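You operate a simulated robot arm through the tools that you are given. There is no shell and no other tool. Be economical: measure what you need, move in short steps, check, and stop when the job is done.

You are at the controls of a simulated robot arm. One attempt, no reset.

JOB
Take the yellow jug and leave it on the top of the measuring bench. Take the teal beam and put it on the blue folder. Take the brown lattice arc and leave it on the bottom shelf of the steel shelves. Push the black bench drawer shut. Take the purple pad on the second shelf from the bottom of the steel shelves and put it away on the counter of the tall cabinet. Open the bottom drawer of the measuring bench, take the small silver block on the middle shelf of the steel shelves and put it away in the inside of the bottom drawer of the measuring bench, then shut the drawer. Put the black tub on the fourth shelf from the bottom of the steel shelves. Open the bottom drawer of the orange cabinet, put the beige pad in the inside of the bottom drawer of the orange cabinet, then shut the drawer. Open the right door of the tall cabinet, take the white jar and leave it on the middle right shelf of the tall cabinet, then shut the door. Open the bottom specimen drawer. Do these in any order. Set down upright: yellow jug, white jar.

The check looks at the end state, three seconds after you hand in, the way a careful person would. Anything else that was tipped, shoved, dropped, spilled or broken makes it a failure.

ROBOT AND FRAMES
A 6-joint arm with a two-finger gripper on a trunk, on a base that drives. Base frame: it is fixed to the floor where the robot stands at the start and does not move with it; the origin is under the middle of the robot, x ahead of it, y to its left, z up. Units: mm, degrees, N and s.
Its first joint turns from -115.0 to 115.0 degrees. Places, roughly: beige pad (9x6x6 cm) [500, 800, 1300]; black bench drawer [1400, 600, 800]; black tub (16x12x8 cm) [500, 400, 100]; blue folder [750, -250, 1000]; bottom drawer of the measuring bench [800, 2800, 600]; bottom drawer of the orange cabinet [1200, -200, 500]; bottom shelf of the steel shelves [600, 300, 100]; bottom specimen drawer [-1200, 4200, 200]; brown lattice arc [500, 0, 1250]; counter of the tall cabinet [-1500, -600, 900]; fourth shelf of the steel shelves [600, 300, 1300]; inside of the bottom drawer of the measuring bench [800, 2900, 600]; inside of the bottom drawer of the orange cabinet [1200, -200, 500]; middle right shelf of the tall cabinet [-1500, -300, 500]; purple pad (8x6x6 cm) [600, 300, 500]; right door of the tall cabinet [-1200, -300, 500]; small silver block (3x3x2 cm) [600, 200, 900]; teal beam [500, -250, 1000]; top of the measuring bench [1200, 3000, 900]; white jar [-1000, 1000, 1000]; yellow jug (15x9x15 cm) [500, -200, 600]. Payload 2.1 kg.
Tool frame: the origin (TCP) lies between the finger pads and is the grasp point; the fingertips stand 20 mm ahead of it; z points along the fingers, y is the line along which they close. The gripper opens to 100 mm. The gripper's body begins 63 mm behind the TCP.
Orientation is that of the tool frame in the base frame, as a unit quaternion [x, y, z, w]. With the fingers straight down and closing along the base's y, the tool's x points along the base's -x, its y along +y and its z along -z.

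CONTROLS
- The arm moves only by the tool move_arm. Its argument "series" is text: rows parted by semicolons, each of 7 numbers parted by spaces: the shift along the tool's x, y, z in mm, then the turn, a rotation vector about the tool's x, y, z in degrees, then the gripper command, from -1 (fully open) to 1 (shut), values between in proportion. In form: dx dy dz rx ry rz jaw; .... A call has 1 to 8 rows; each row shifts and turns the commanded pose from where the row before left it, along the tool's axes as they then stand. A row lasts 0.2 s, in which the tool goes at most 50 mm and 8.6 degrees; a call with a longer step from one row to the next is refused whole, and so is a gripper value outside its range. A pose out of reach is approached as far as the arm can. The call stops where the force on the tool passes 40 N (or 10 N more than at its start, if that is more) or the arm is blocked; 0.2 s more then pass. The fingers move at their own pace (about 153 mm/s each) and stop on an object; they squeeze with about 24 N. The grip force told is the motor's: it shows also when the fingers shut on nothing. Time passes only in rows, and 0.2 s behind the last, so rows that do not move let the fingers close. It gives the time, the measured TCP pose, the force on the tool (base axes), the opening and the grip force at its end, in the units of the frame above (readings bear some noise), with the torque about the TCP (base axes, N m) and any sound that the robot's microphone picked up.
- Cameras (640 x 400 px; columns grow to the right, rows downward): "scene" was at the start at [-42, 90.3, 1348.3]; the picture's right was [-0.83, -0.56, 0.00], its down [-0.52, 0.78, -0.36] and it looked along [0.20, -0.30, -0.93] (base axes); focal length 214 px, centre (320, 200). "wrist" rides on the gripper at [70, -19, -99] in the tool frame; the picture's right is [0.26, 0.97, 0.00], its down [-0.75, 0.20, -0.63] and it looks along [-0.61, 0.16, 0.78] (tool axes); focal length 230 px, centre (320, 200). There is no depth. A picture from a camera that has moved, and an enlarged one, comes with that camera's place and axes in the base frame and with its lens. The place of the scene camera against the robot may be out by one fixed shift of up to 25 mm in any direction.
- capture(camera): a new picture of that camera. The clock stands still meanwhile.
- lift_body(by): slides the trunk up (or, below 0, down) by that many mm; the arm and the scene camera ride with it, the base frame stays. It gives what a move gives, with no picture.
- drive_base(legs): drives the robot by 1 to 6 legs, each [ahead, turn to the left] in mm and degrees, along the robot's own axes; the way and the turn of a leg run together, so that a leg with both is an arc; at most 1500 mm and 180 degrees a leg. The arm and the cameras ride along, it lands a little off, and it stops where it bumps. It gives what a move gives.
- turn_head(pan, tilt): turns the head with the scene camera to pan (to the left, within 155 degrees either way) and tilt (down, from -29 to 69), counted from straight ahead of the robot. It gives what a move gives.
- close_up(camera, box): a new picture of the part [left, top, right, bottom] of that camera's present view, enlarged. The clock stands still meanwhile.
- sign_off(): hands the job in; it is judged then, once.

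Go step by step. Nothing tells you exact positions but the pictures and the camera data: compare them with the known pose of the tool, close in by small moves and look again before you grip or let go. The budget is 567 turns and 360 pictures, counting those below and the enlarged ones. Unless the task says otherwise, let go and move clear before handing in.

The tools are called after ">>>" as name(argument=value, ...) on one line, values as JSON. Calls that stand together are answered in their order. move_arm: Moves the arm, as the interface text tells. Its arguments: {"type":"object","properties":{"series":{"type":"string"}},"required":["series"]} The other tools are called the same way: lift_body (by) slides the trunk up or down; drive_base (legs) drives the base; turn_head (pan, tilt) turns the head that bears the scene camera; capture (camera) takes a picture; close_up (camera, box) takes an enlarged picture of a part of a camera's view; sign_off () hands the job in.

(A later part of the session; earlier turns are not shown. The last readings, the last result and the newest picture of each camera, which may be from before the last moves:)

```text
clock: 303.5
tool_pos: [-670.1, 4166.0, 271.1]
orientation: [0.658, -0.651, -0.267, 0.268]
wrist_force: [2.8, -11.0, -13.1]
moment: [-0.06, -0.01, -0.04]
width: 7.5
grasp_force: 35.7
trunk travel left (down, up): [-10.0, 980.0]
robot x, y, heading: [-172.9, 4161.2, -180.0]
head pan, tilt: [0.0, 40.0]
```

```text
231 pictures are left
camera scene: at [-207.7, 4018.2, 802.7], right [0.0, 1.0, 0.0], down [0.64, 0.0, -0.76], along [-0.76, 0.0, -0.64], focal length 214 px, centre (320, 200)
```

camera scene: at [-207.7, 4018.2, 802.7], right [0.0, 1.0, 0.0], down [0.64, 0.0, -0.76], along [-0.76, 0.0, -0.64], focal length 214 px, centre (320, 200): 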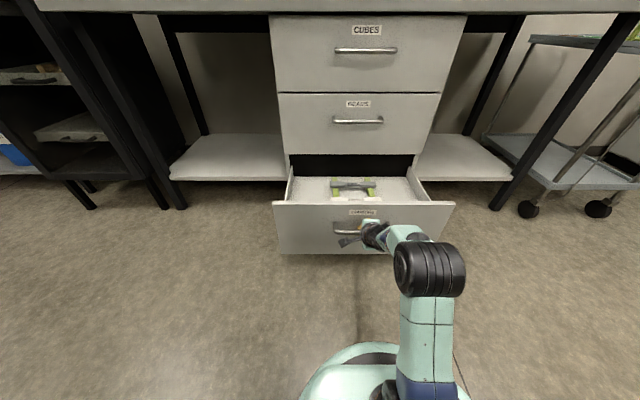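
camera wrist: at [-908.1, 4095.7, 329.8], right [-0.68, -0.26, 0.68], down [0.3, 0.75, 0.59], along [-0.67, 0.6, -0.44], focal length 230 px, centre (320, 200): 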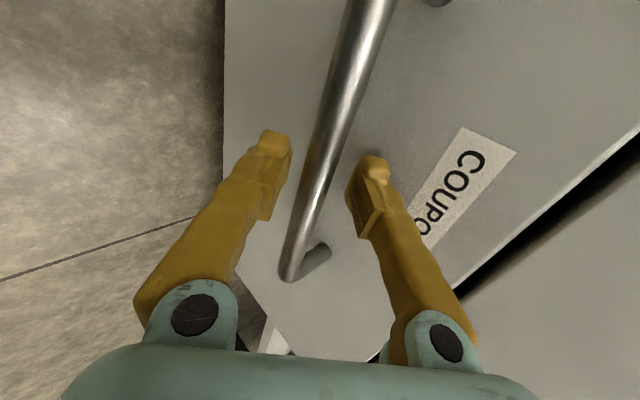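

Well open. Release and withdraw.

>>> move_arm(series="0 0 0 0 0 0 0.3; 0 0 0 0 0 0 0.3; 0 -3 -15 0 0 0 0.3; 0 0 -25 0 0 0 0.3; 0 0 -20 0 0 0 0.3; 0 0 0 0 0 0 -1")

>>> drive_base(legs=[[-200, 0]])

>>> lift_body(by=400)

>>> turn_head(pan=70, tilt=30)

>>> capture(camera="scene")

```text
clock: 304.9
tool_pos: [-627.6, 4164.2, 303.9]
orientation: [0.657, -0.65, -0.269, 0.27]
wrist_force: [0.0, -0.2, -0.2]
moment: [0.0, -0.02, 0.01]
width: 99.8
grasp_force: 0.1
out of reach, approached as far as the arm can: row 4, 5
trunk travel left (down, up): [-10.0, 980.0]
robot x, y, heading: [-167.0, 4163.1, -180.0]
head pan, tilt: [0.0, 40.0]
```

```text
clock: 306.2
tool_pos: [-561.6, 4232.9, 304.9]
orientation: [-0.615, 0.691, 0.283, -0.254]
wrist_force: [0.6, 1.2, 1.2]
moment: [-0.05, -0.02, 0.04]
width: 100.1
grasp_force: 0.1
trunk travel left (down, up): [-10.0, 980.0]
robot x, y, heading: [-99.7, 4199.5, 163.8]
head pan, tilt: [0.0, 40.0]
stopped in leg 1: the robot was blocked; the commanded pose is now the measured one
```

```text
clock: 310.1
tool_pos: [-560.8, 4234.4, 704.0]
orientation: [-0.614, 0.691, 0.284, -0.253]
wrist_force: [-0.6, -0.2, -0.3]
moment: [0.0, 0.01, 0.02]
width: 100.0
grasp_force: 0.1
trunk travel left (down, up): [-410.0, 580.0]
robot x, y, heading: [-105.0, 4198.1, 164.0]
head pan, tilt: [0.0, 40.0]
```

```text
clock: 311.5
tool_pos: [-560.4, 4233.8, 704.2]
orientation: [-0.613, 0.692, 0.284, -0.253]
wrist_force: [0.1, -0.2, -0.8]
moment: [0.0, 0.04, 0.0]
width: 100.0
grasp_force: 0.1
trunk travel left (down, up): [-410.0, 580.0]
robot x, y, heading: [-105.3, 4206.9, 163.7]
head pan, tilt: [70.0, 30.0]
```

```text
230 pictures are left
camera scene: at [-150.5, 3973.0, 1218.2], right [-0.81, 0.59, 0.0], down [0.29, 0.4, -0.87], along [-0.51, -0.7, -0.5], focal length 214 px, centre (320, 200)
```

scene: 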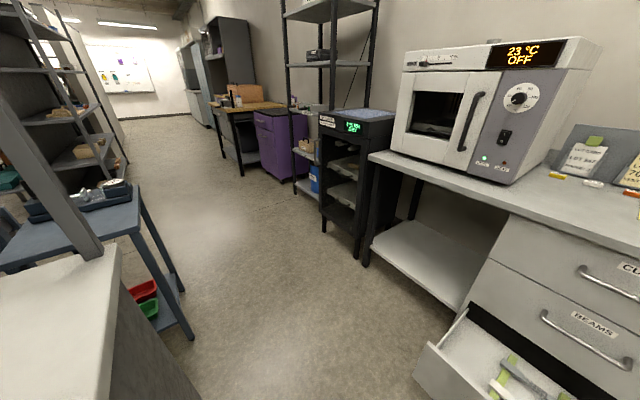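

The base bumped the bench behind slightly; I move off it, turn, and drive back down the aisle to the shelves.

>>> drive_base(legs=[[260, 0], [0, 106], [1500, 0], [1100, 0]])

>>> turn_head(pan=150, tilt=20)

>>> capture(camera="scene")

```text
clock: 330.0
tool_pos: [-327.7, 1248.4, 703.7]
orientation: [0.923, 0.055, 0.023, 0.38]
wrist_force: [-0.3, -0.4, 0.1]
moment: [-0.01, -0.01, 0.01]
width: 100.0
grasp_force: 0.1
trunk travel left (down, up): [-410.0, 580.0]
robot x, y, heading: [-403.3, 1699.5, -92.4]
head pan, tilt: [70.0, 30.0]
```

```text
clock: 331.5
tool_pos: [-328.4, 1248.6, 703.5]
orientation: [0.923, 0.056, 0.025, 0.379]
wrist_force: [-0.1, 0.5, 0.6]
moment: [0.0, 0.02, -0.03]
width: 99.9
grasp_force: 0.0
trunk travel left (down, up): [-410.0, 580.0]
robot x, y, heading: [-402.6, 1702.6, -92.3]
head pan, tilt: [150.0, 20.0]
```

```text
229 pictures are left
camera scene: at [-224.6, 1832.5, 1234.2], right [0.84, -0.54, 0.0], down [-0.18, -0.29, -0.94], along [0.5, 0.79, -0.34], focal length 214 px, centre (320, 200)
```

scene: 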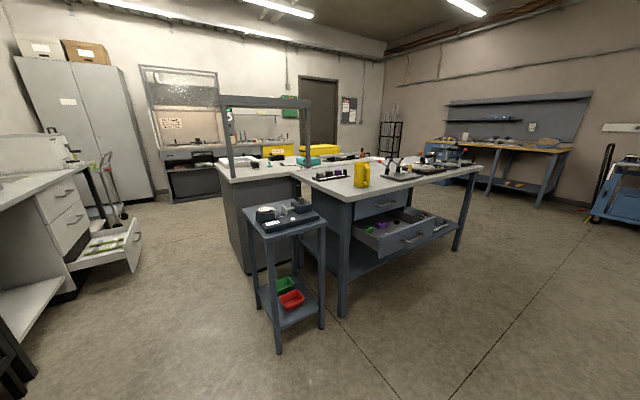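

All fine there. Next: silver block at (577,191) on the middle shelf. I roll the tool another 90° (camera on top) and drive in front of it.

>>> move_arm(series="0 0 0 0 0 8.2 -1; 0 0 0 0 0 8.2 -1; 0 0 0 0 0 8.2 -1; 0 0 0 0 0 8.2 -1; 0 0 0 0 0 8.2 -1; 0 0 0 0 0 8.2 -1; 0 0 0 0 0 8.2 -1; 0 0 0 0 0 8.2 -1")

>>> move_arm(series="0 0 0 0 0 8.2 -1; 0 0 0 0 0 8.2 -1; 0 0 0 0 0 8 -1; 0 0 0 0 0 0 -1")

>>> drive_base(legs=[[0, 2.3], [1490, 0], [0, 90], [80, 0]])

>>> lift_body(by=300)

>>> capture(camera="wrist")

```text
clock: 333.3
tool_pos: [-341.8, 1239.4, 718.5]
orientation: [0.806, -0.454, 0.228, 0.303]
wrist_force: [0.7, -1.4, 0.4]
moment: [0.0, 0.03, -0.01]
width: 100.0
grasp_force: 0.0
out of reach, approached as far as the arm can: row 3, 5, 6, 7, 8
trunk travel left (down, up): [-410.0, 580.0]
robot x, y, heading: [-408.1, 1706.4, -92.5]
head pan, tilt: [150.0, 20.0]
```

```text
clock: 334.3
tool_pos: [-356.2, 1239.6, 719.2]
orientation: [0.692, -0.613, 0.289, 0.25]
wrist_force: [-0.1, -0.4, -0.1]
moment: [0.0, -0.03, 0.03]
width: 100.3
grasp_force: 0.0
out of reach, approached as far as the arm can: row 1, 2, 3
trunk travel left (down, up): [-410.0, 580.0]
robot x, y, heading: [-403.0, 1704.7, -92.5]
head pan, tilt: [150.0, 20.0]
```

```text
clock: 346.9
tool_pos: [147.5, 247.9, 718.0]
orientation: [0.919, 0.096, 0.379, -0.043]
wrist_force: [0.2, 0.6, 0.4]
moment: [0.04, -0.04, 0.02]
width: 100.0
grasp_force: 0.0
trunk travel left (down, up): [-410.0, 580.0]
robot x, y, heading: [-310.4, 165.0, 2.5]
head pan, tilt: [150.0, 20.0]
```

```text
clock: 349.9
tool_pos: [146.8, 248.0, 1019.1]
orientation: [0.92, 0.096, 0.378, -0.043]
wrist_force: [0.0, -0.1, 0.0]
moment: [0.01, 0.0, -0.01]
width: 100.1
grasp_force: 0.0
trunk travel left (down, up): [-710.0, 280.0]
robot x, y, heading: [-309.2, 161.7, 2.2]
head pan, tilt: [150.0, 20.0]
```

```text
228 pictures are left
camera wrist: at [123.2, 260.2, 1137.8], right [0.38, -0.91, 0.18], down [-0.91, -0.4, -0.08], along [0.15, -0.13, -0.98], focal length 230 px, centre (320, 200)
```

wrist: 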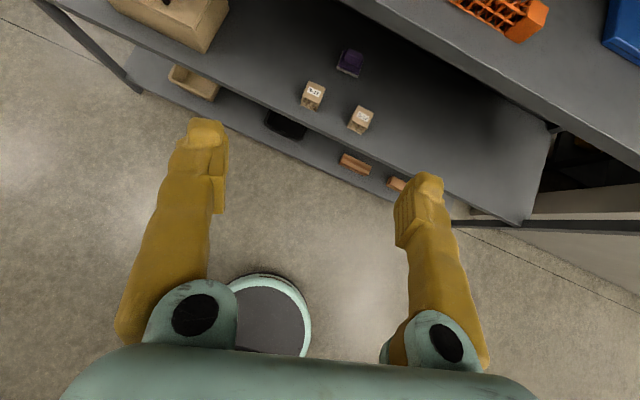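

Camera-on-top works. I square the robot and aim the tool along +x at y≈191.

>>> drive_base(legs=[[0, -2.2]])

>>> move_arm(series="-2 20 0 -3 0 3 -1; 0 20 0 -3 0 3 -1; 0 0 0 0 0 0 -1")

>>> drive_base(legs=[[170, 0]])

>>> capture(camera="wrist")

```text
clock: 350.7
tool_pos: [149.4, 230.5, 1018.7]
orientation: [0.921, 0.079, 0.379, -0.035]
wrist_force: [-0.4, 0.7, 0.2]
moment: [0.02, -0.02, -0.01]
width: 100.0
grasp_force: 0.0
trunk travel left (down, up): [-710.0, 280.0]
robot x, y, heading: [-312.5, 162.4, 0.7]
head pan, tilt: [150.0, 20.0]
```

```text
clock: 351.5
tool_pos: [153.1, 175.1, 1013.3]
orientation: [0.924, 0.012, 0.381, -0.011]
wrist_force: [-0.6, 0.1, 0.2]
moment: [0.0, -0.03, 0.0]
width: 100.0
grasp_force: 0.0
out of reach, approached as far as the arm can: row 1, 2
trunk travel left (down, up): [-710.0, 280.0]
robot x, y, heading: [-312.9, 162.4, 0.1]
head pan, tilt: [150.0, 20.0]
```

```text
clock: 352.9
tool_pos: [320.0, 176.5, 1013.1]
orientation: [0.924, 0.011, 0.381, -0.01]
wrist_force: [-0.1, -0.2, -0.2]
moment: [-0.01, 0.01, -0.01]
width: 99.7
grasp_force: 0.1
trunk travel left (down, up): [-710.0, 280.0]
robot x, y, heading: [-143.0, 162.3, 0.6]
head pan, tilt: [150.0, 20.0]
```

```text
227 pictures are left
camera wrist: at [299.5, 192.0, 1132.8], right [0.21, -0.96, 0.17], down [-0.97, -0.23, -0.08], along [0.12, -0.15, -0.98], focal length 230 px, centre (320, 200)
```

wrist: 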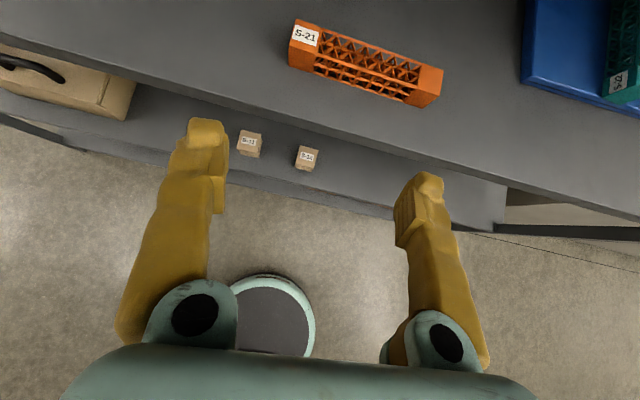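

The rack lies at x≈440–490; the block is behind it. Drive 130 ahead to see it.

>>> drive_base(legs=[[130, 0]])

>>> capture(camera="wrist")

```text
clock: 354.2
tool_pos: [449.2, 174.6, 1013.8]
orientation: [0.924, 0.01, 0.381, -0.01]
wrist_force: [0.7, -0.7, -0.2]
moment: [-0.03, -0.02, 0.0]
width: 99.9
grasp_force: 0.1
trunk travel left (down, up): [-710.0, 280.0]
robot x, y, heading: [-13.9, 160.7, -0.0]
head pan, tilt: [150.0, 20.0]
```

```text
226 pictures are left
camera wrist: at [429.3, 190.6, 1132.9], right [0.21, -0.96, 0.17], down [-0.97, -0.22, -0.09], along [0.12, -0.15, -0.98], focal length 230 px, centre (320, 200)
```

wrist: 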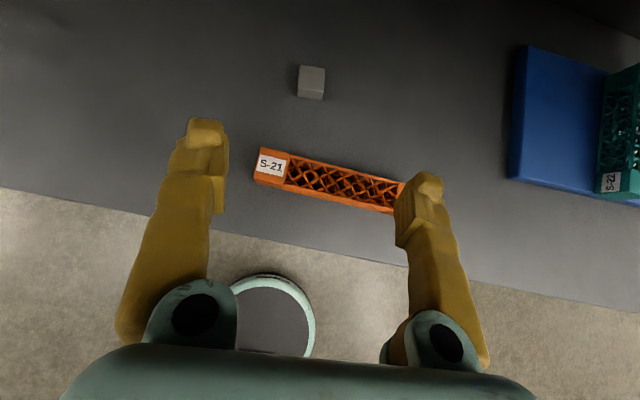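

Block at (572,190.6). Align y, drive 108 ahead, then lower in stages.

>>> move_arm(series="0 -8 0 0 0 0 -0.2; 0 -8 0 0 0 0 -0.2; 0 0 0 0 0 0 -0.2")

>>> drive_base(legs=[[106, 0]])

>>> lift_body(by=-60)

>>> capture(camera="wrist")

```text
clock: 355.0
tool_pos: [448.7, 179.2, 1012.5]
orientation: [0.924, 0.012, 0.381, -0.013]
wrist_force: [-0.3, 0.8, 0.9]
moment: [0.04, 0.05, 0.01]
width: 59.8
grasp_force: 0.0
out of reach, approached as far as the arm can: row 1, 2
trunk travel left (down, up): [-710.0, 280.0]
robot x, y, heading: [-16.0, 162.1, -0.3]
head pan, tilt: [150.0, 20.0]
```

```text
clock: 356.2
tool_pos: [553.6, 179.6, 1012.3]
orientation: [0.924, 0.011, 0.381, -0.013]
wrist_force: [0.5, 0.8, 0.2]
moment: [0.0, 0.02, -0.01]
width: 59.9
grasp_force: 0.1
trunk travel left (down, up): [-710.0, 280.0]
robot x, y, heading: [89.3, 164.9, 0.1]
head pan, tilt: [150.0, 20.0]
```

```text
clock: 357.2
tool_pos: [554.1, 178.9, 952.2]
orientation: [0.924, 0.011, 0.381, -0.013]
wrist_force: [0.1, 0.2, -0.1]
moment: [-0.01, 0.0, -0.06]
width: 60.1
grasp_force: 0.1
trunk travel left (down, up): [-650.0, 340.0]
robot x, y, heading: [91.4, 162.0, -0.1]
head pan, tilt: [150.0, 20.0]
```

```text
225 pictures are left
camera wrist: at [533.4, 194.4, 1070.7], right [0.21, -0.96, 0.17], down [-0.97, -0.23, -0.09], along [0.12, -0.14, -0.98], focal length 230 px, centre (320, 200)
```

wrist: 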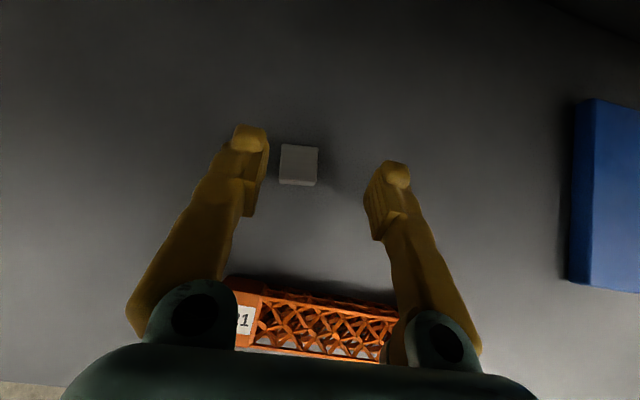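

Block at (575.6,192). Turn the base +1.6° to shift the tool by +13 and creep ahead 8 mm, then lower.

>>> drive_base(legs=[[0, 1.6], [8, 0]])

>>> lift_body(by=-22)

>>> capture(camera="wrist")

```text
clock: 358.3
tool_pos: [561.3, 193.0, 951.9]
orientation: [0.924, 0.024, 0.381, -0.018]
wrist_force: [0.4, 0.0, 0.0]
moment: [-0.01, -0.01, -0.03]
width: 60.1
grasp_force: 0.1
trunk travel left (down, up): [-650.0, 340.0]
robot x, y, heading: [98.8, 161.3, 1.5]
head pan, tilt: [150.0, 20.0]
```

```text
clock: 358.9
tool_pos: [561.3, 191.6, 929.2]
orientation: [0.924, 0.023, 0.381, -0.017]
wrist_force: [1.1, 0.7, 0.4]
moment: [0.01, -0.02, 0.0]
width: 60.1
grasp_force: 0.0
trunk travel left (down, up): [-628.0, 362.0]
robot x, y, heading: [97.4, 163.2, 1.8]
head pan, tilt: [150.0, 20.0]
```

```text
224 pictures are left
camera wrist: at [540.1, 206.5, 1048.7], right [0.24, -0.96, 0.17], down [-0.96, -0.25, -0.09], along [0.13, -0.14, -0.98], focal length 230 px, centre (320, 200)
```

wrist: 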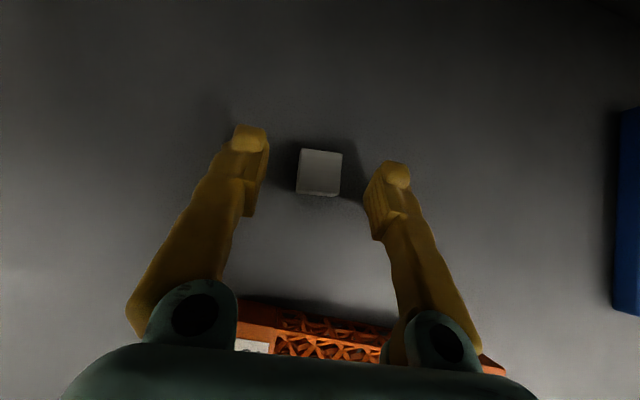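

Centred. Lower 9 and close.

>>> lift_body(by=-9)

>>> move_arm(series="0 0 0 0 0 0 0.2; 0 0 0 0 0 0 1; 0 0 0 0 0 0 1; 0 0 0 0 0 0 1")

>>> lift_body(by=60)

>>> capture(camera="wrist")

```text
clock: 359.5
tool_pos: [562.0, 191.2, 921.6]
orientation: [0.923, 0.025, 0.383, -0.018]
wrist_force: [1.3, -0.3, 7.8]
moment: [-0.32, -0.09, 0.05]
width: 60.1
grasp_force: 0.1
trunk travel left (down, up): [-619.0, 371.0]
robot x, y, heading: [101.2, 162.0, 1.6]
head pan, tilt: [150.0, 20.0]
```

```text
clock: 360.5
tool_pos: [559.8, 192.0, 921.1]
orientation: [0.924, 0.024, 0.382, -0.018]
wrist_force: [-0.6, 1.7, 7.3]
moment: [-0.02, 0.02, 0.03]
width: 24.3
grasp_force: 23.7
trunk travel left (down, up): [-619.0, 371.0]
robot x, y, heading: [101.6, 161.6, 1.5]
head pan, tilt: [150.0, 20.0]
```

```text
clock: 361.5
tool_pos: [560.9, 191.7, 980.4]
orientation: [0.924, 0.024, 0.382, -0.019]
wrist_force: [0.3, 0.6, -0.1]
moment: [0.01, 0.03, -0.04]
width: 24.7
grasp_force: 24.2
trunk travel left (down, up): [-679.0, 311.0]
robot x, y, heading: [98.3, 163.4, 1.6]
head pan, tilt: [150.0, 20.0]
```

```text
223 pictures are left
camera wrist: at [540.1, 206.6, 1099.7], right [0.24, -0.96, 0.17], down [-0.96, -0.25, -0.09], along [0.13, -0.14, -0.98], focal length 230 px, centre (320, 200)
```

wrist: 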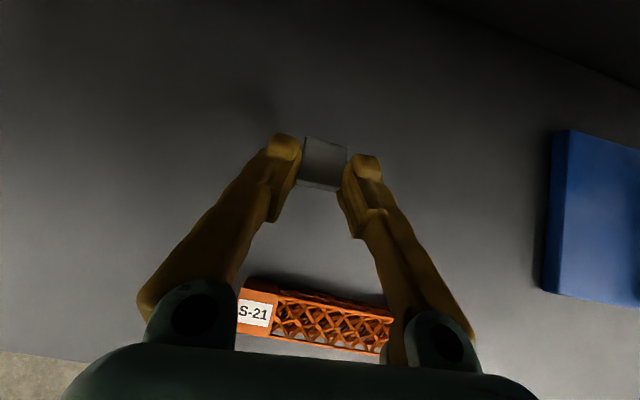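

Got the block. Back out and drive to the open drawer.

>>> drive_base(legs=[[-360, 0], [0, 88.4], [1500, 0], [0, -90], [1030, 0], [0, 90]])

>>> turn_head(pan=0, tilt=35)

>>> capture(camera="scene")

```text
clock: 386.9
tool_pos: [820.3, 2073.9, 980.8]
orientation: [0.655, 0.652, 0.265, -0.275]
wrist_force: [0.1, -0.1, -0.5]
moment: [0.0, -0.03, -0.01]
width: 24.5
grasp_force: 23.6
trunk travel left (down, up): [-679.0, 311.0]
robot x, y, heading: [828.9, 1612.4, 88.6]
head pan, tilt: [150.0, 20.0]
```

```text
clock: 389.2
tool_pos: [822.6, 2073.4, 981.2]
orientation: [0.654, 0.653, 0.264, -0.275]
wrist_force: [-0.2, -0.4, -0.1]
moment: [0.01, -0.01, 0.03]
width: 24.4
grasp_force: 23.6
trunk travel left (down, up): [-679.0, 311.0]
robot x, y, heading: [826.9, 1611.1, 88.7]
head pan, tilt: [0.0, 35.0]
```

```text
222 pictures are left
camera scene: at [673.4, 1638.9, 1479.4], right [1.0, -0.02, 0.0], down [-0.01, -0.57, -0.82], along [0.02, 0.82, -0.57], focal length 214 px, centre (320, 200)
```

scene: 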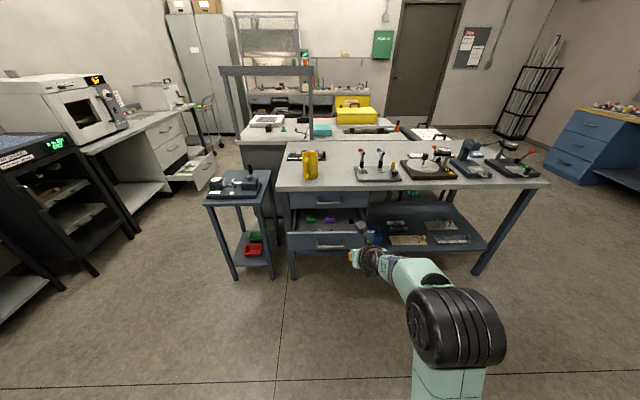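

Drive ahead 330 and look down into the drawer with the wrist camera.

>>> drive_base(legs=[[330, 1.3]])

>>> capture(camera="wrist")

```text
clock: 391.4
tool_pos: [819.0, 2405.5, 982.1]
orientation: [0.649, 0.658, 0.262, -0.278]
wrist_force: [-0.4, -0.2, -0.2]
moment: [0.02, -0.01, 0.0]
width: 24.5
grasp_force: 24.1
trunk travel left (down, up): [-679.0, 311.0]
robot x, y, heading: [830.4, 1940.8, 89.5]
head pan, tilt: [0.0, 35.0]
```

```text
221 pictures are left
camera wrist: at [803.5, 2384.0, 1099.7], right [0.96, 0.2, 0.17], down [0.22, -0.97, -0.09], along [0.14, 0.12, -0.98], focal length 230 px, centre (320, 200)
```

wrist: 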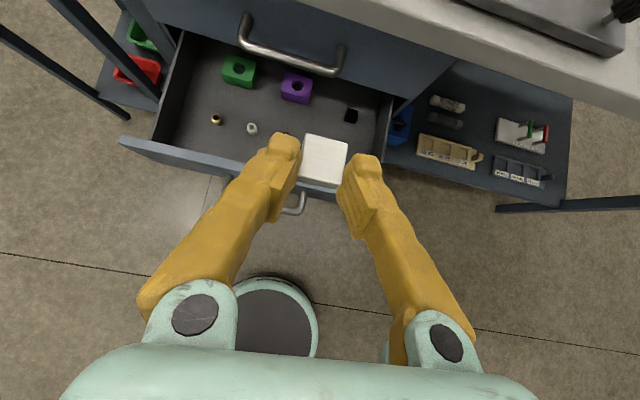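

Let me check which spot in the drawer is free via a scene close-up.

>>> turn_head(pan=0, tilt=55)

>>> close_up(camera="scene", box=[260, 60, 460, 185])

```text
clock: 392.2
tool_pos: [818.8, 2405.9, 980.2]
orientation: [0.649, 0.658, 0.262, -0.278]
wrist_force: [0.1, -0.7, 0.1]
moment: [-0.02, 0.0, -0.03]
width: 24.4
grasp_force: 23.6
trunk travel left (down, up): [-679.0, 311.0]
robot x, y, heading: [831.9, 1946.0, 89.6]
head pan, tilt: [0.0, 55.0]
```

```text
3.20 times, centred on (360, 122) of scene
camera zoom: at [678.5, 1952.8, 1451.2], right [1.0, -0.01, 0.0], down [-0.01, -0.82, -0.57], along [0.01, 0.57, -0.82], focal length 686 px, centre (192, 448)
```

zoom: 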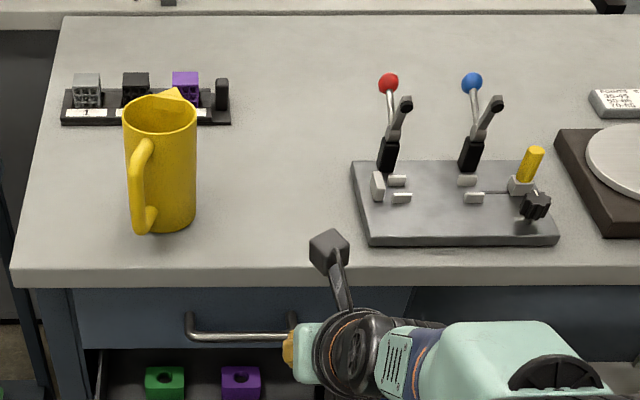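

>>> close_up(camera="scene", box=[240, 150, 400, 250])

```text
4.00 times, centred on (320, 200) of scene
camera zoom: at [678.5, 1952.8, 1451.2], right [1.0, -0.01, 0.0], down [-0.01, -0.82, -0.57], along [0.01, 0.57, -0.82], focal length 858 px, centre (320, 200)
```

zoom: 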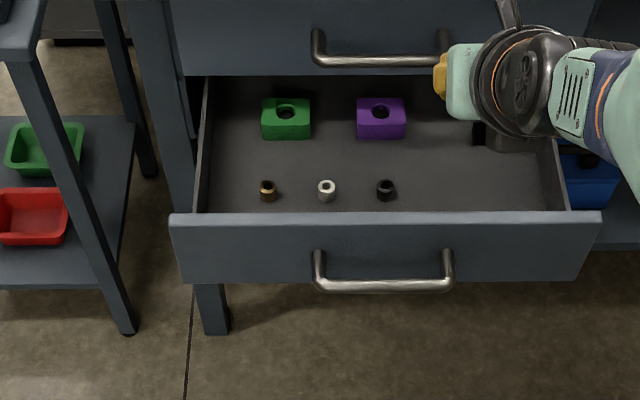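

The front-right area around (865,2540) is free. I steepen the tool (pitch 20°), aim there, and descend.

>>> move_arm(series="0 0 0 0 -5 0 1; 0 0 0 0 -5 0 1; 0 0 0 0 -5 0 1; 0 0 0 0 -5 0 1; 0 0 0 0 -5 0 1; 0 0 0 0 0 0 1")

>>> drive_base(legs=[[0, -4.2], [122, 0]])

>>> lift_body(by=-200)

>>> capture(camera="wrist")

```text
clock: 393.6
tool_pos: [849.3, 2402.5, 976.0]
orientation: [0.688, 0.705, 0.113, -0.131]
wrist_force: [-0.1, 0.1, -0.8]
moment: [0.03, 0.01, -0.01]
width: 24.6
grasp_force: 24.0
out of reach, approached as far as the arm can: row 2, 3, 4, 5
trunk travel left (down, up): [-679.0, 311.0]
robot x, y, heading: [832.0, 1940.0, 89.6]
head pan, tilt: [0.0, 55.0]
```

```text
clock: 395.4
tool_pos: [894.0, 2517.9, 975.2]
orientation: [0.714, 0.678, 0.12, -0.127]
wrist_force: [-0.2, -0.2, -0.9]
moment: [-0.01, 0.0, 0.03]
width: 24.4
grasp_force: 24.0
trunk travel left (down, up): [-679.0, 311.0]
robot x, y, heading: [841.5, 2061.8, 85.1]
head pan, tilt: [0.0, 55.0]
```

```text
clock: 397.5
tool_pos: [892.5, 2519.5, 776.0]
orientation: [0.715, 0.677, 0.119, -0.126]
wrist_force: [0.7, -0.6, 0.4]
moment: [0.0, -0.04, -0.01]
width: 24.7
grasp_force: 23.7
trunk travel left (down, up): [-479.0, 511.0]
robot x, y, heading: [844.0, 2059.2, 85.3]
head pan, tilt: [0.0, 55.0]
```

```text
218 pictures are left
camera wrist: at [879.7, 2550.3, 892.9], right [0.98, 0.19, 0.07], down [0.16, -0.93, 0.33], along [0.13, -0.31, -0.94], focal length 230 px, centre (320, 200)
```

wrist: 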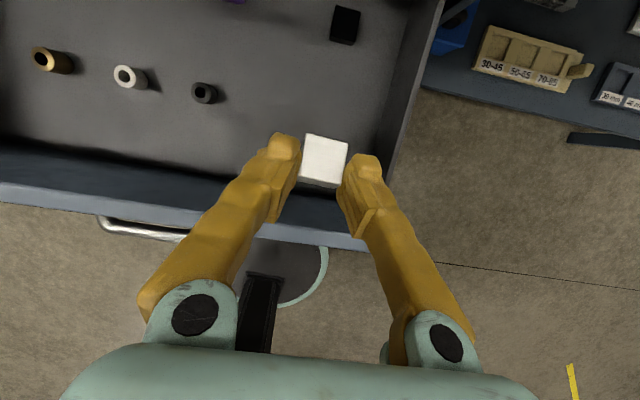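

Shift 25 mm ahead for clearance from the drawer front, then descend.

>>> drive_base(legs=[[25, 0]])

>>> lift_body(by=-80)

>>> capture(camera="wrist")

```text
clock: 398.3
tool_pos: [896.0, 2543.9, 776.5]
orientation: [0.714, 0.678, 0.119, -0.126]
wrist_force: [0.0, -0.1, -0.2]
moment: [0.01, 0.02, 0.01]
width: 24.2
grasp_force: 24.1
trunk travel left (down, up): [-479.0, 511.0]
robot x, y, heading: [840.3, 2087.7, 85.1]
head pan, tilt: [0.0, 55.0]
```

```text
clock: 399.5
tool_pos: [895.9, 2543.9, 694.9]
orientation: [0.714, 0.679, 0.118, -0.127]
wrist_force: [0.2, -0.4, -0.1]
moment: [0.03, 0.02, -0.02]
width: 24.3
grasp_force: 24.4
trunk travel left (down, up): [-399.0, 591.0]
robot x, y, heading: [844.3, 2091.1, 85.3]
head pan, tilt: [0.0, 55.0]
```

```text
217 pictures are left
camera wrist: at [881.6, 2575.3, 812.9], right [0.98, 0.2, 0.07], down [0.16, -0.93, 0.33], along [0.13, -0.31, -0.94], focal length 230 px, centre (320, 200)
```

wrist: 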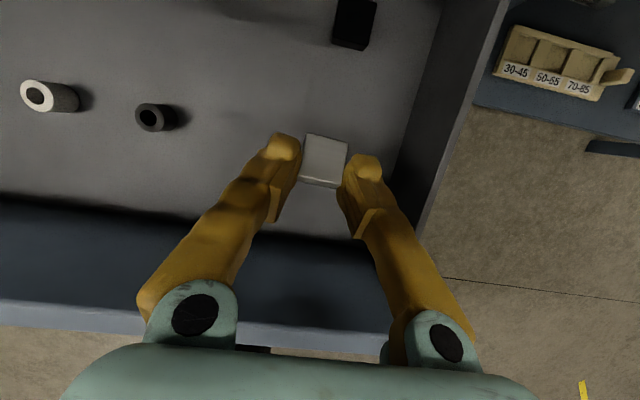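

Good clearances. Continue down with force watch.

>>> lift_body(by=-25)

>>> lift_body(by=-10)

>>> capture(camera="wrist")

```text
clock: 400.2
tool_pos: [895.6, 2543.7, 672.0]
orientation: [0.715, 0.677, 0.12, -0.127]
wrist_force: [-0.3, -0.4, 0.4]
moment: [0.01, 0.0, -0.03]
width: 24.4
grasp_force: 23.9
trunk travel left (down, up): [-374.0, 616.0]
robot x, y, heading: [842.5, 2085.9, 85.2]
head pan, tilt: [0.0, 55.0]
```

```text
clock: 400.8
tool_pos: [896.0, 2543.5, 660.3]
orientation: [0.714, 0.678, 0.119, -0.127]
wrist_force: [0.4, -0.6, -0.4]
moment: [0.03, 0.03, -0.04]
width: 24.3
grasp_force: 24.3
trunk travel left (down, up): [-364.0, 626.0]
robot x, y, heading: [843.7, 2087.8, 85.4]
head pan, tilt: [0.0, 55.0]
```

```text
216 pictures are left
camera wrist: at [881.7, 2575.3, 777.8], right [0.98, 0.2, 0.07], down [0.16, -0.93, 0.33], along [0.13, -0.31, -0.94], focal length 230 px, centre (320, 200)
```

wrist: 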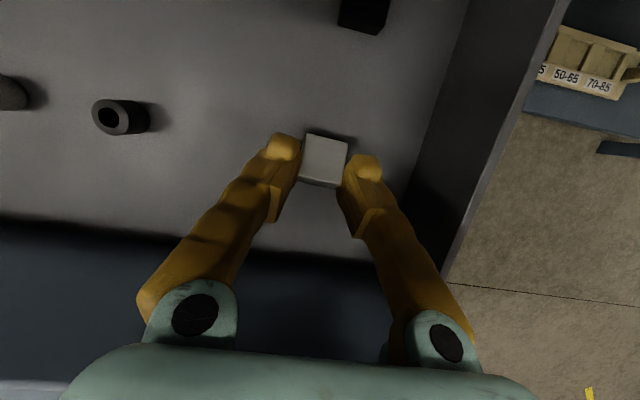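

>>> lift_body(by=-8)

>>> lift_body(by=-7)

>>> lift_body(by=-6)

```text
clock: 401.4
tool_pos: [896.2, 2544.9, 653.1]
orientation: [0.714, 0.678, 0.119, -0.127]
wrist_force: [0.3, 0.9, 0.1]
moment: [0.02, 0.03, 0.03]
width: 24.4
grasp_force: 23.9
trunk travel left (down, up): [-356.0, 634.0]
robot x, y, heading: [845.8, 2087.3, 85.4]
head pan, tilt: [0.0, 55.0]
```

```text
clock: 401.9
tool_pos: [896.7, 2543.8, 646.0]
orientation: [0.714, 0.678, 0.119, -0.127]
wrist_force: [0.7, 0.9, -0.5]
moment: [0.0, -0.01, -0.01]
width: 24.5
grasp_force: 24.3
trunk travel left (down, up): [-349.0, 641.0]
robot x, y, heading: [844.9, 2084.5, 85.2]
head pan, tilt: [0.0, 55.0]
```

```text
clock: 402.5
tool_pos: [895.3, 2542.9, 643.2]
orientation: [0.713, 0.678, 0.122, -0.13]
wrist_force: [-0.5, 1.1, 17.8]
moment: [0.38, 0.0, 0.04]
width: 24.5
grasp_force: 24.3
trunk travel left (down, up): [-343.0, 647.0]
robot x, y, heading: [844.3, 2088.8, 85.3]
head pan, tilt: [0.0, 55.0]
```

Contact with the drawer floor. Release and lift out.

>>> move_arm(series="0 0 -2 0 0 0 0.2; 0 0 0 0 0 0 0; 0 0 0 0 0 0 0")

>>> lift_body(by=150)

>>> capture(camera="wrist")

```text
clock: 403.3
tool_pos: [896.1, 2543.8, 642.4]
orientation: [0.714, 0.678, 0.119, -0.128]
wrist_force: [0.5, 0.1, 0.0]
moment: [0.01, -0.02, -0.01]
width: 50.1
grasp_force: 0.1
trunk travel left (down, up): [-343.0, 647.0]
robot x, y, heading: [841.7, 2085.5, 85.1]
head pan, tilt: [0.0, 55.0]
```

```text
clock: 405.0
tool_pos: [896.1, 2544.3, 791.8]
orientation: [0.714, 0.678, 0.119, -0.127]
wrist_force: [-0.4, -0.4, -0.5]
moment: [-0.04, -0.03, 0.03]
width: 50.1
grasp_force: 0.1
trunk travel left (down, up): [-493.0, 497.0]
robot x, y, heading: [845.0, 2085.7, 84.9]
head pan, tilt: [0.0, 55.0]
```

```text
215 pictures are left
camera wrist: at [881.4, 2575.1, 908.6], right [0.98, 0.2, 0.07], down [0.16, -0.93, 0.33], along [0.13, -0.31, -0.94], focal length 230 px, centre (320, 200)
```

wrist: 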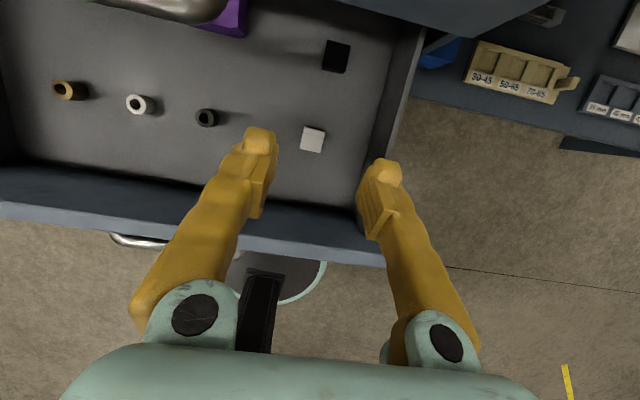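

The block is in the drawer. Now back off, pitch to 45°, close the jaws and push the drawer shut on its face right of the handle.

>>> drive_base(legs=[[-260, 0]])

>>> move_arm(series="0 0 0 0 5 0 1; 0 0 0 0 5 0 1; 0 0 0 0 5 0 1; 0 0 0 0 5 0 1; 0 0 0 0 5 0 1; 0 0 0 0 0 0 1")

>>> lift_body(by=-128)

>>> capture(camera="wrist")

```text
clock: 406.9
tool_pos: [871.0, 2284.1, 791.9]
orientation: [0.712, 0.681, 0.119, -0.128]
wrist_force: [0.4, 0.2, 0.8]
moment: [0.01, 0.01, -0.03]
width: 50.0
grasp_force: 0.2
trunk travel left (down, up): [-493.0, 497.0]
robot x, y, heading: [821.4, 1828.8, 85.6]
head pan, tilt: [0.0, 55.0]
```

```text
clock: 408.3
tool_pos: [870.4, 2286.1, 792.2]
orientation: [0.671, 0.641, 0.26, -0.267]
wrist_force: [0.8, 0.3, 0.5]
moment: [-0.02, -0.02, -0.03]
width: 0.2
grasp_force: 24.1
trunk travel left (down, up): [-493.0, 497.0]
robot x, y, heading: [822.8, 1830.0, 85.5]
head pan, tilt: [0.0, 55.0]
```

```text
clock: 409.9
tool_pos: [870.4, 2285.8, 663.3]
orientation: [0.672, 0.64, 0.26, -0.267]
wrist_force: [-0.7, 0.4, -0.1]
moment: [0.01, 0.02, -0.01]
width: 0.0
grasp_force: 24.7
trunk travel left (down, up): [-365.0, 625.0]
robot x, y, heading: [821.4, 1828.9, 85.4]
head pan, tilt: [0.0, 55.0]
```

```text
214 pictures are left
camera wrist: at [854.1, 2267.5, 783.9], right [0.98, 0.15, 0.15], down [0.16, -0.98, -0.07], along [0.14, 0.09, -0.99], focal length 230 px, centre (320, 200)
```

wrist: 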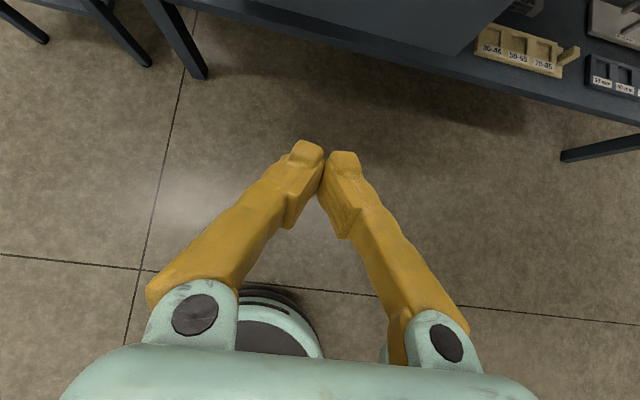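

Push: drive ahead.

>>> drive_base(legs=[[150, 0]])

>>> capture(camera="wrist")

>>> drive_base(legs=[[120, 0]])

>>> capture(camera="wrist")

```text
clock: 411.2
tool_pos: [882.8, 2432.2, 664.4]
orientation: [0.672, 0.64, 0.26, -0.267]
wrist_force: [0.2, 0.7, -0.3]
moment: [-0.01, -0.02, -0.01]
width: 0.0
grasp_force: 23.9
trunk travel left (down, up): [-365.0, 625.0]
robot x, y, heading: [838.0, 1972.3, 85.5]
head pan, tilt: [0.0, 55.0]
```

```text
213 pictures are left
camera wrist: at [866.5, 2413.6, 783.7], right [0.98, 0.15, 0.15], down [0.16, -0.98, -0.07], along [0.14, 0.09, -0.99], focal length 230 px, centre (320, 200)
```

wrist: 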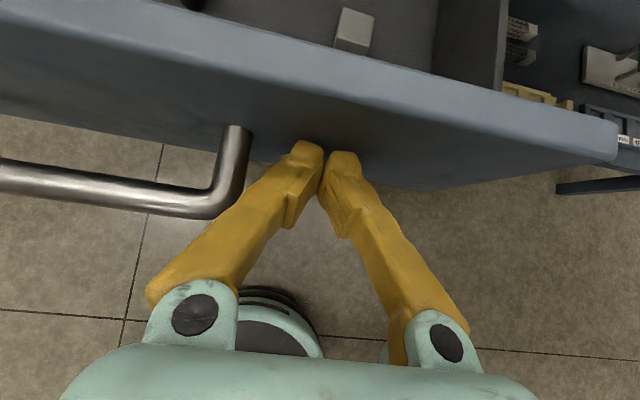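

```text
clock: 412.4
tool_pos: [893.0, 2550.1, 663.4]
orientation: [0.672, 0.64, 0.26, -0.267]
wrist_force: [-0.7, 0.3, -0.3]
moment: [0.0, 0.03, 0.02]
width: 0.0
grasp_force: 23.3
trunk travel left (down, up): [-365.0, 625.0]
robot x, y, heading: [842.1, 2091.5, 85.3]
head pan, tilt: [0.0, 55.0]
```

```text
212 pictures are left
camera wrist: at [876.6, 2531.4, 783.6], right [0.98, 0.15, 0.15], down [0.16, -0.98, -0.07], along [0.14, 0.09, -0.99], focal length 230 px, centre (320, 200)
```

wrist: 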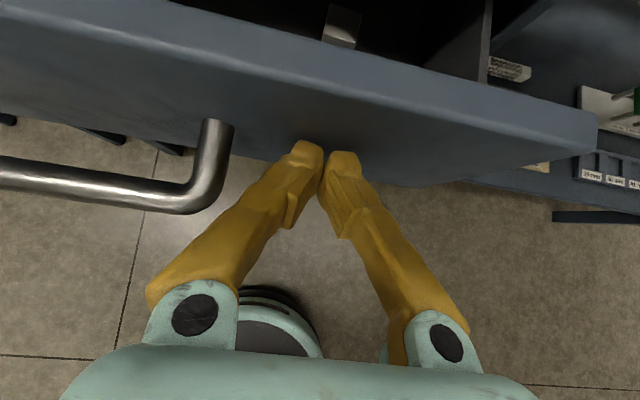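

Closing. Push the remaining ~95 mm.

>>> drive_base(legs=[[80, 0]])

>>> drive_base(legs=[[40, 0]])

>>> capture(camera="wrist")

```text
clock: 413.5
tool_pos: [898.9, 2629.1, 664.3]
orientation: [0.671, 0.641, 0.26, -0.267]
wrist_force: [-0.1, 0.4, -0.6]
moment: [0.03, -0.02, -0.03]
width: 0.0
grasp_force: 24.0
trunk travel left (down, up): [-365.0, 625.0]
robot x, y, heading: [848.6, 2171.9, 85.4]
head pan, tilt: [0.0, 55.0]
```

```text
clock: 414.3
tool_pos: [898.4, 2636.3, 665.0]
orientation: [0.671, 0.641, 0.258, -0.267]
wrist_force: [-0.4, -20.2, 7.9]
moment: [0.13, 0.13, 0.13]
width: 0.2
grasp_force: 24.3
trunk travel left (down, up): [-365.0, 625.0]
robot x, y, heading: [850.5, 2182.8, 85.6]
head pan, tilt: [0.0, 55.0]
stopped in leg 1: the force on the tool passed its limit at 76 N (the readings are from after the stop); the commanded pose is now the measured one
```

```text
211 pictures are left
camera wrist: at [883.0, 2616.9, 784.4], right [0.98, 0.15, 0.15], down [0.17, -0.98, -0.07], along [0.14, 0.09, -0.99], focal length 230 px, centre (320, 200)
```

wrist: 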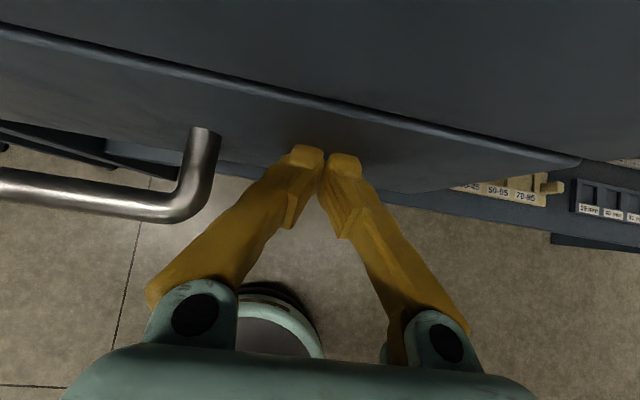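

The drawer is shut. I back off and look toward the area behind the shelves (black bench, orange cabinet).

>>> drive_base(legs=[[-300, 0]])

>>> turn_head(pan=0, tilt=40)

>>> capture(camera="scene")

>>> turn_head(pan=-150, tilt=15)

>>> capture(camera="scene")

```text
clock: 416.4
tool_pos: [876.2, 2338.5, 662.7]
orientation: [0.673, 0.642, 0.256, -0.264]
wrist_force: [-0.9, 0.1, 0.2]
moment: [0.0, -0.01, 0.02]
width: 0.1
grasp_force: 24.2
trunk travel left (down, up): [-365.0, 625.0]
robot x, y, heading: [827.9, 1880.4, 85.2]
head pan, tilt: [0.0, 55.0]
```

```text
clock: 417.1
tool_pos: [875.2, 2337.9, 662.3]
orientation: [0.672, 0.642, 0.257, -0.266]
wrist_force: [0.1, -0.7, -0.7]
moment: [0.04, 0.01, 0.03]
width: 0.2
grasp_force: 24.0
trunk travel left (down, up): [-365.0, 625.0]
robot x, y, heading: [826.5, 1885.2, 85.4]
head pan, tilt: [0.0, 40.0]
```

```text
210 pictures are left
camera scene: at [675.9, 1916.1, 1157.8], right [1.0, -0.08, 0.0], down [-0.05, -0.64, -0.77], along [0.06, 0.76, -0.64], focal length 214 px, centre (320, 200)
```

scene: 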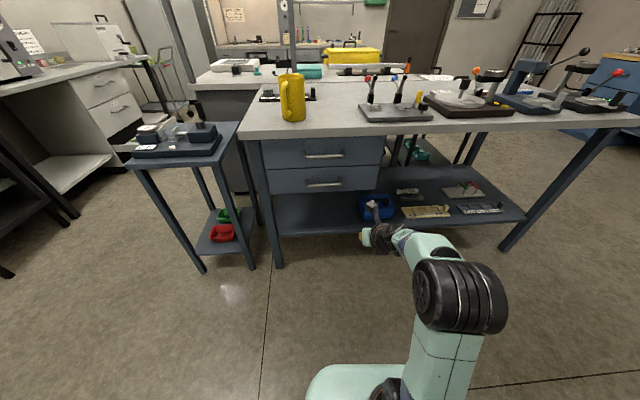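

```text
clock: 419.5
tool_pos: [874.9, 2338.7, 664.0]
orientation: [0.672, 0.642, 0.257, -0.266]
wrist_force: [0.3, -0.5, -0.3]
moment: [-0.04, 0.02, 0.02]
width: 0.2
grasp_force: 24.0
trunk travel left (down, up): [-365.0, 625.0]
robot x, y, heading: [827.0, 1881.8, 85.2]
head pan, tilt: [-150.0, 15.0]
```

```text
209 pictures are left
camera scene: at [708.8, 1747.0, 1197.4], right [-0.9, -0.43, 0.0], down [-0.11, 0.23, -0.97], along [0.41, -0.87, -0.26], focal length 214 px, centre (320, 200)
```

scene: 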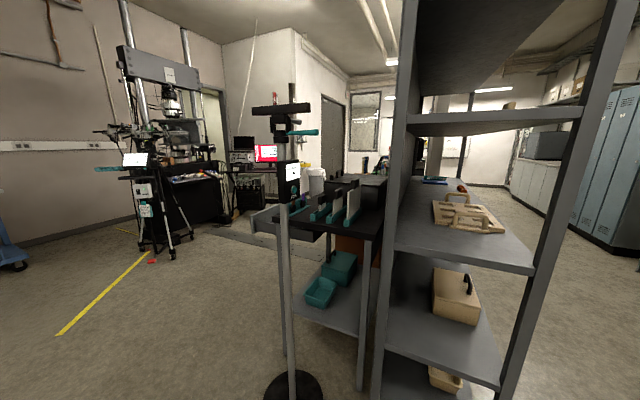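

I see the black bench behind the shelves with its drawer pulled out toward +x. Zoom in.

>>> close_up(camera="scene", box=[220, 80, 420, 205])

>>> close_up(camera="scene", box=[200, 180, 440, 330])

```text
3.20 times, centred on (320, 142) of scene
camera zoom: at [708.8, 1747.0, 1197.4], right [-0.9, -0.43, 0.0], down [-0.11, 0.23, -0.97], along [0.41, -0.87, -0.26], focal length 686 px, centre (320, 384)
```

zoom: 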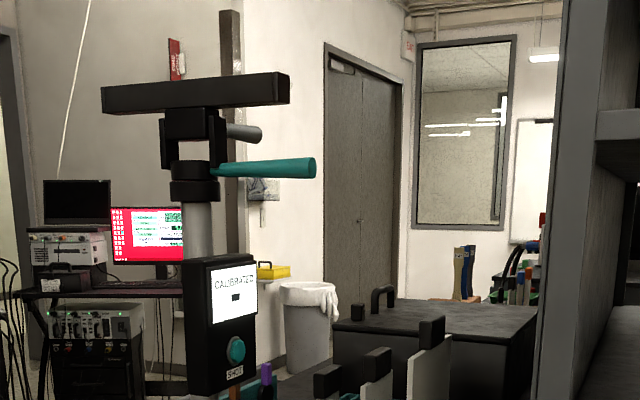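

```text
2.67 times, centred on (320, 255) of scene
camera zoom: at [708.8, 1747.0, 1197.4], right [-0.9, -0.43, 0.0], down [-0.11, 0.23, -0.97], along [0.41, -0.87, -0.26], focal length 572 px, centre (320, 53)
```

zoom: 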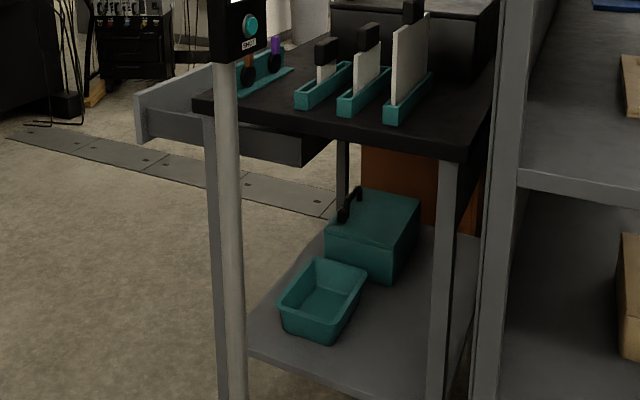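

I drive around to the far side: push the black drawer shut, and open the orange cabinet's bottom drawer.

>>> drive_base(legs=[[0, -85], [1250, 0], [0, -90], [1250, 0], [0, -90]])

>>> turn_head(pan=20, tilt=25)

>>> capture(camera="scene")

```text
clock: 442.9
tool_pos: [1714.5, 652.1, 662.3]
orientation: [-0.05, 0.928, -0.034, -0.368]
wrist_force: [0.3, 0.2, 0.3]
moment: [-0.04, 0.02, 0.02]
width: 0.0
grasp_force: 23.9
trunk travel left (down, up): [-365.0, 625.0]
robot x, y, heading: [2174.5, 676.2, -176.0]
head pan, tilt: [-150.0, 15.0]
```

```text
clock: 445.4
tool_pos: [1712.9, 651.7, 663.3]
orientation: [-0.05, 0.928, -0.034, -0.368]
wrist_force: [-0.3, 0.4, -0.2]
moment: [-0.01, -0.03, 0.01]
width: 0.3
grasp_force: 24.1
trunk travel left (down, up): [-365.0, 625.0]
robot x, y, heading: [2171.7, 671.7, -175.7]
head pan, tilt: [20.0, 25.0]
```

```text
206 pictures are left
camera scene: at [2144.4, 498.5, 1181.2], right [-0.41, 0.91, 0.0], down [0.39, 0.17, -0.91], along [-0.83, -0.37, -0.42], focal length 214 px, centre (320, 200)
```

scene: 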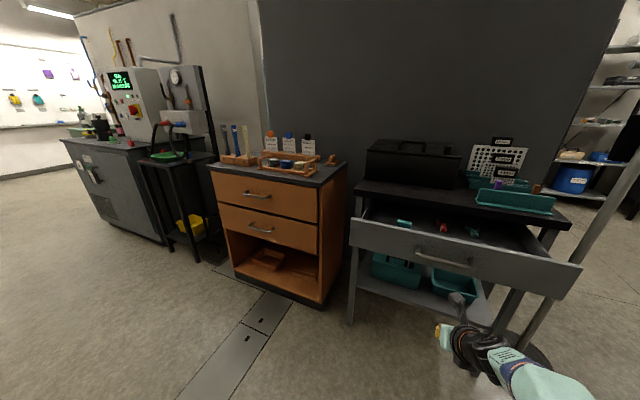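

The black drawer front is at x≈1590, z≈780. Raise the tool and view it from the wrist.

>>> lift_body(by=115)

>>> drive_base(legs=[[0, -4]])

>>> capture(camera="wrist")

>>> turn_head(pan=-10, tilt=40)

>>> capture(camera="scene")

```text
clock: 446.9
tool_pos: [1713.9, 650.6, 778.5]
orientation: [-0.051, 0.928, -0.035, -0.367]
wrist_force: [-0.2, 0.1, -0.8]
moment: [-0.01, 0.02, -0.01]
width: 0.0
grasp_force: 24.6
trunk travel left (down, up): [-480.0, 510.0]
robot x, y, heading: [2172.3, 675.9, -175.8]
head pan, tilt: [20.0, 25.0]
```

```text
clock: 447.7
tool_pos: [1712.4, 682.3, 777.6]
orientation: [-0.02, 0.929, -0.022, -0.369]
wrist_force: [0.6, 0.1, 0.2]
moment: [-0.02, -0.01, 0.01]
width: 0.1
grasp_force: 24.6
trunk travel left (down, up): [-480.0, 510.0]
robot x, y, heading: [2171.7, 674.8, -179.6]
head pan, tilt: [20.0, 25.0]
```

```text
205 pictures are left
camera wrist: at [1731.4, 667.3, 897.3], right [-0.24, 0.96, 0.15], down [0.97, 0.25, -0.06], along [-0.1, 0.13, -0.99], focal length 230 px, centre (320, 200)
```

wrist: 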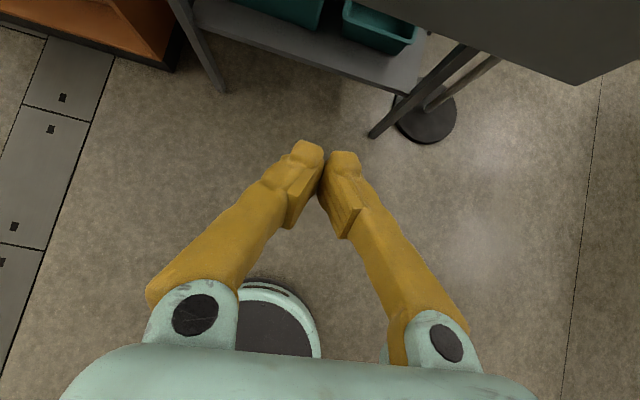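

```text
clock: 448.7
tool_pos: [1712.0, 682.2, 777.4]
orientation: [-0.019, 0.929, -0.022, -0.368]
wrist_force: [-0.2, 0.4, -0.5]
moment: [-0.03, -0.02, -0.02]
width: 0.0
grasp_force: 23.5
trunk travel left (down, up): [-480.0, 510.0]
robot x, y, heading: [2169.9, 675.0, -179.6]
head pan, tilt: [-10.0, 40.0]
```

```text
204 pictures are left
camera scene: at [2135.3, 546.0, 1272.9], right [0.17, 0.99, 0.0], down [0.63, -0.11, -0.77], along [-0.76, 0.13, -0.64], focal length 214 px, centre (320, 200)
```

scene: 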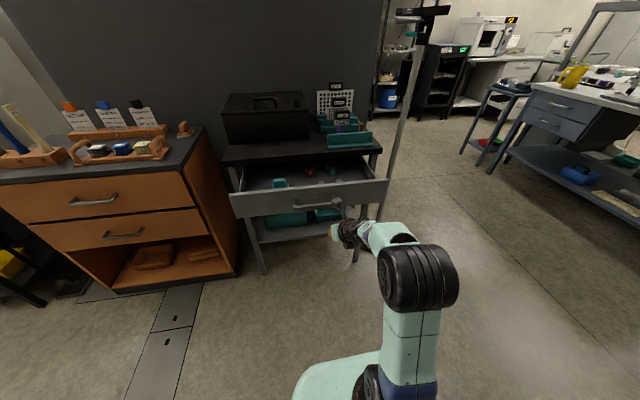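

The drawer face spans y≈340–870, z≈730–850. I turn slightly and push right of its handle.

>>> lift_body(by=18)

>>> drive_base(legs=[[0, -9], [90, 0]])

>>> capture(camera="wrist")

```text
clock: 449.3
tool_pos: [1712.6, 684.0, 796.0]
orientation: [-0.02, 0.929, -0.023, -0.368]
wrist_force: [-0.2, -0.3, 0.9]
moment: [-0.03, -0.02, -0.01]
width: 0.0
grasp_force: 24.6
trunk travel left (down, up): [-498.0, 492.0]
robot x, y, heading: [2170.3, 675.6, -179.8]
head pan, tilt: [-10.0, 40.0]
```

```text
clock: 451.1
tool_pos: [1632.1, 768.3, 795.1]
orientation: [0.053, 0.928, 0.006, -0.369]
wrist_force: [0.4, 0.0, -0.2]
moment: [0.01, 0.01, -0.04]
width: 0.0
grasp_force: 24.1
trunk travel left (down, up): [-498.0, 492.0]
robot x, y, heading: [2082.0, 689.3, 171.1]
head pan, tilt: [-10.0, 40.0]
```

```text
203 pictures are left
camera wrist: at [1647.3, 750.4, 915.0], right [-0.08, 0.98, 0.15], down [0.99, 0.09, -0.06], along [-0.07, 0.14, -0.99], focal length 230 px, centre (320, 200)
```

wrist: 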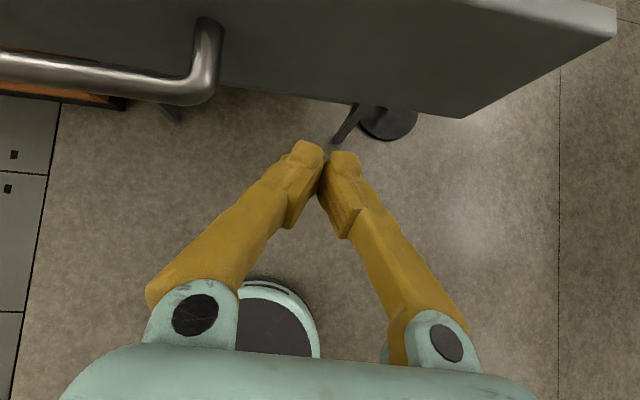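

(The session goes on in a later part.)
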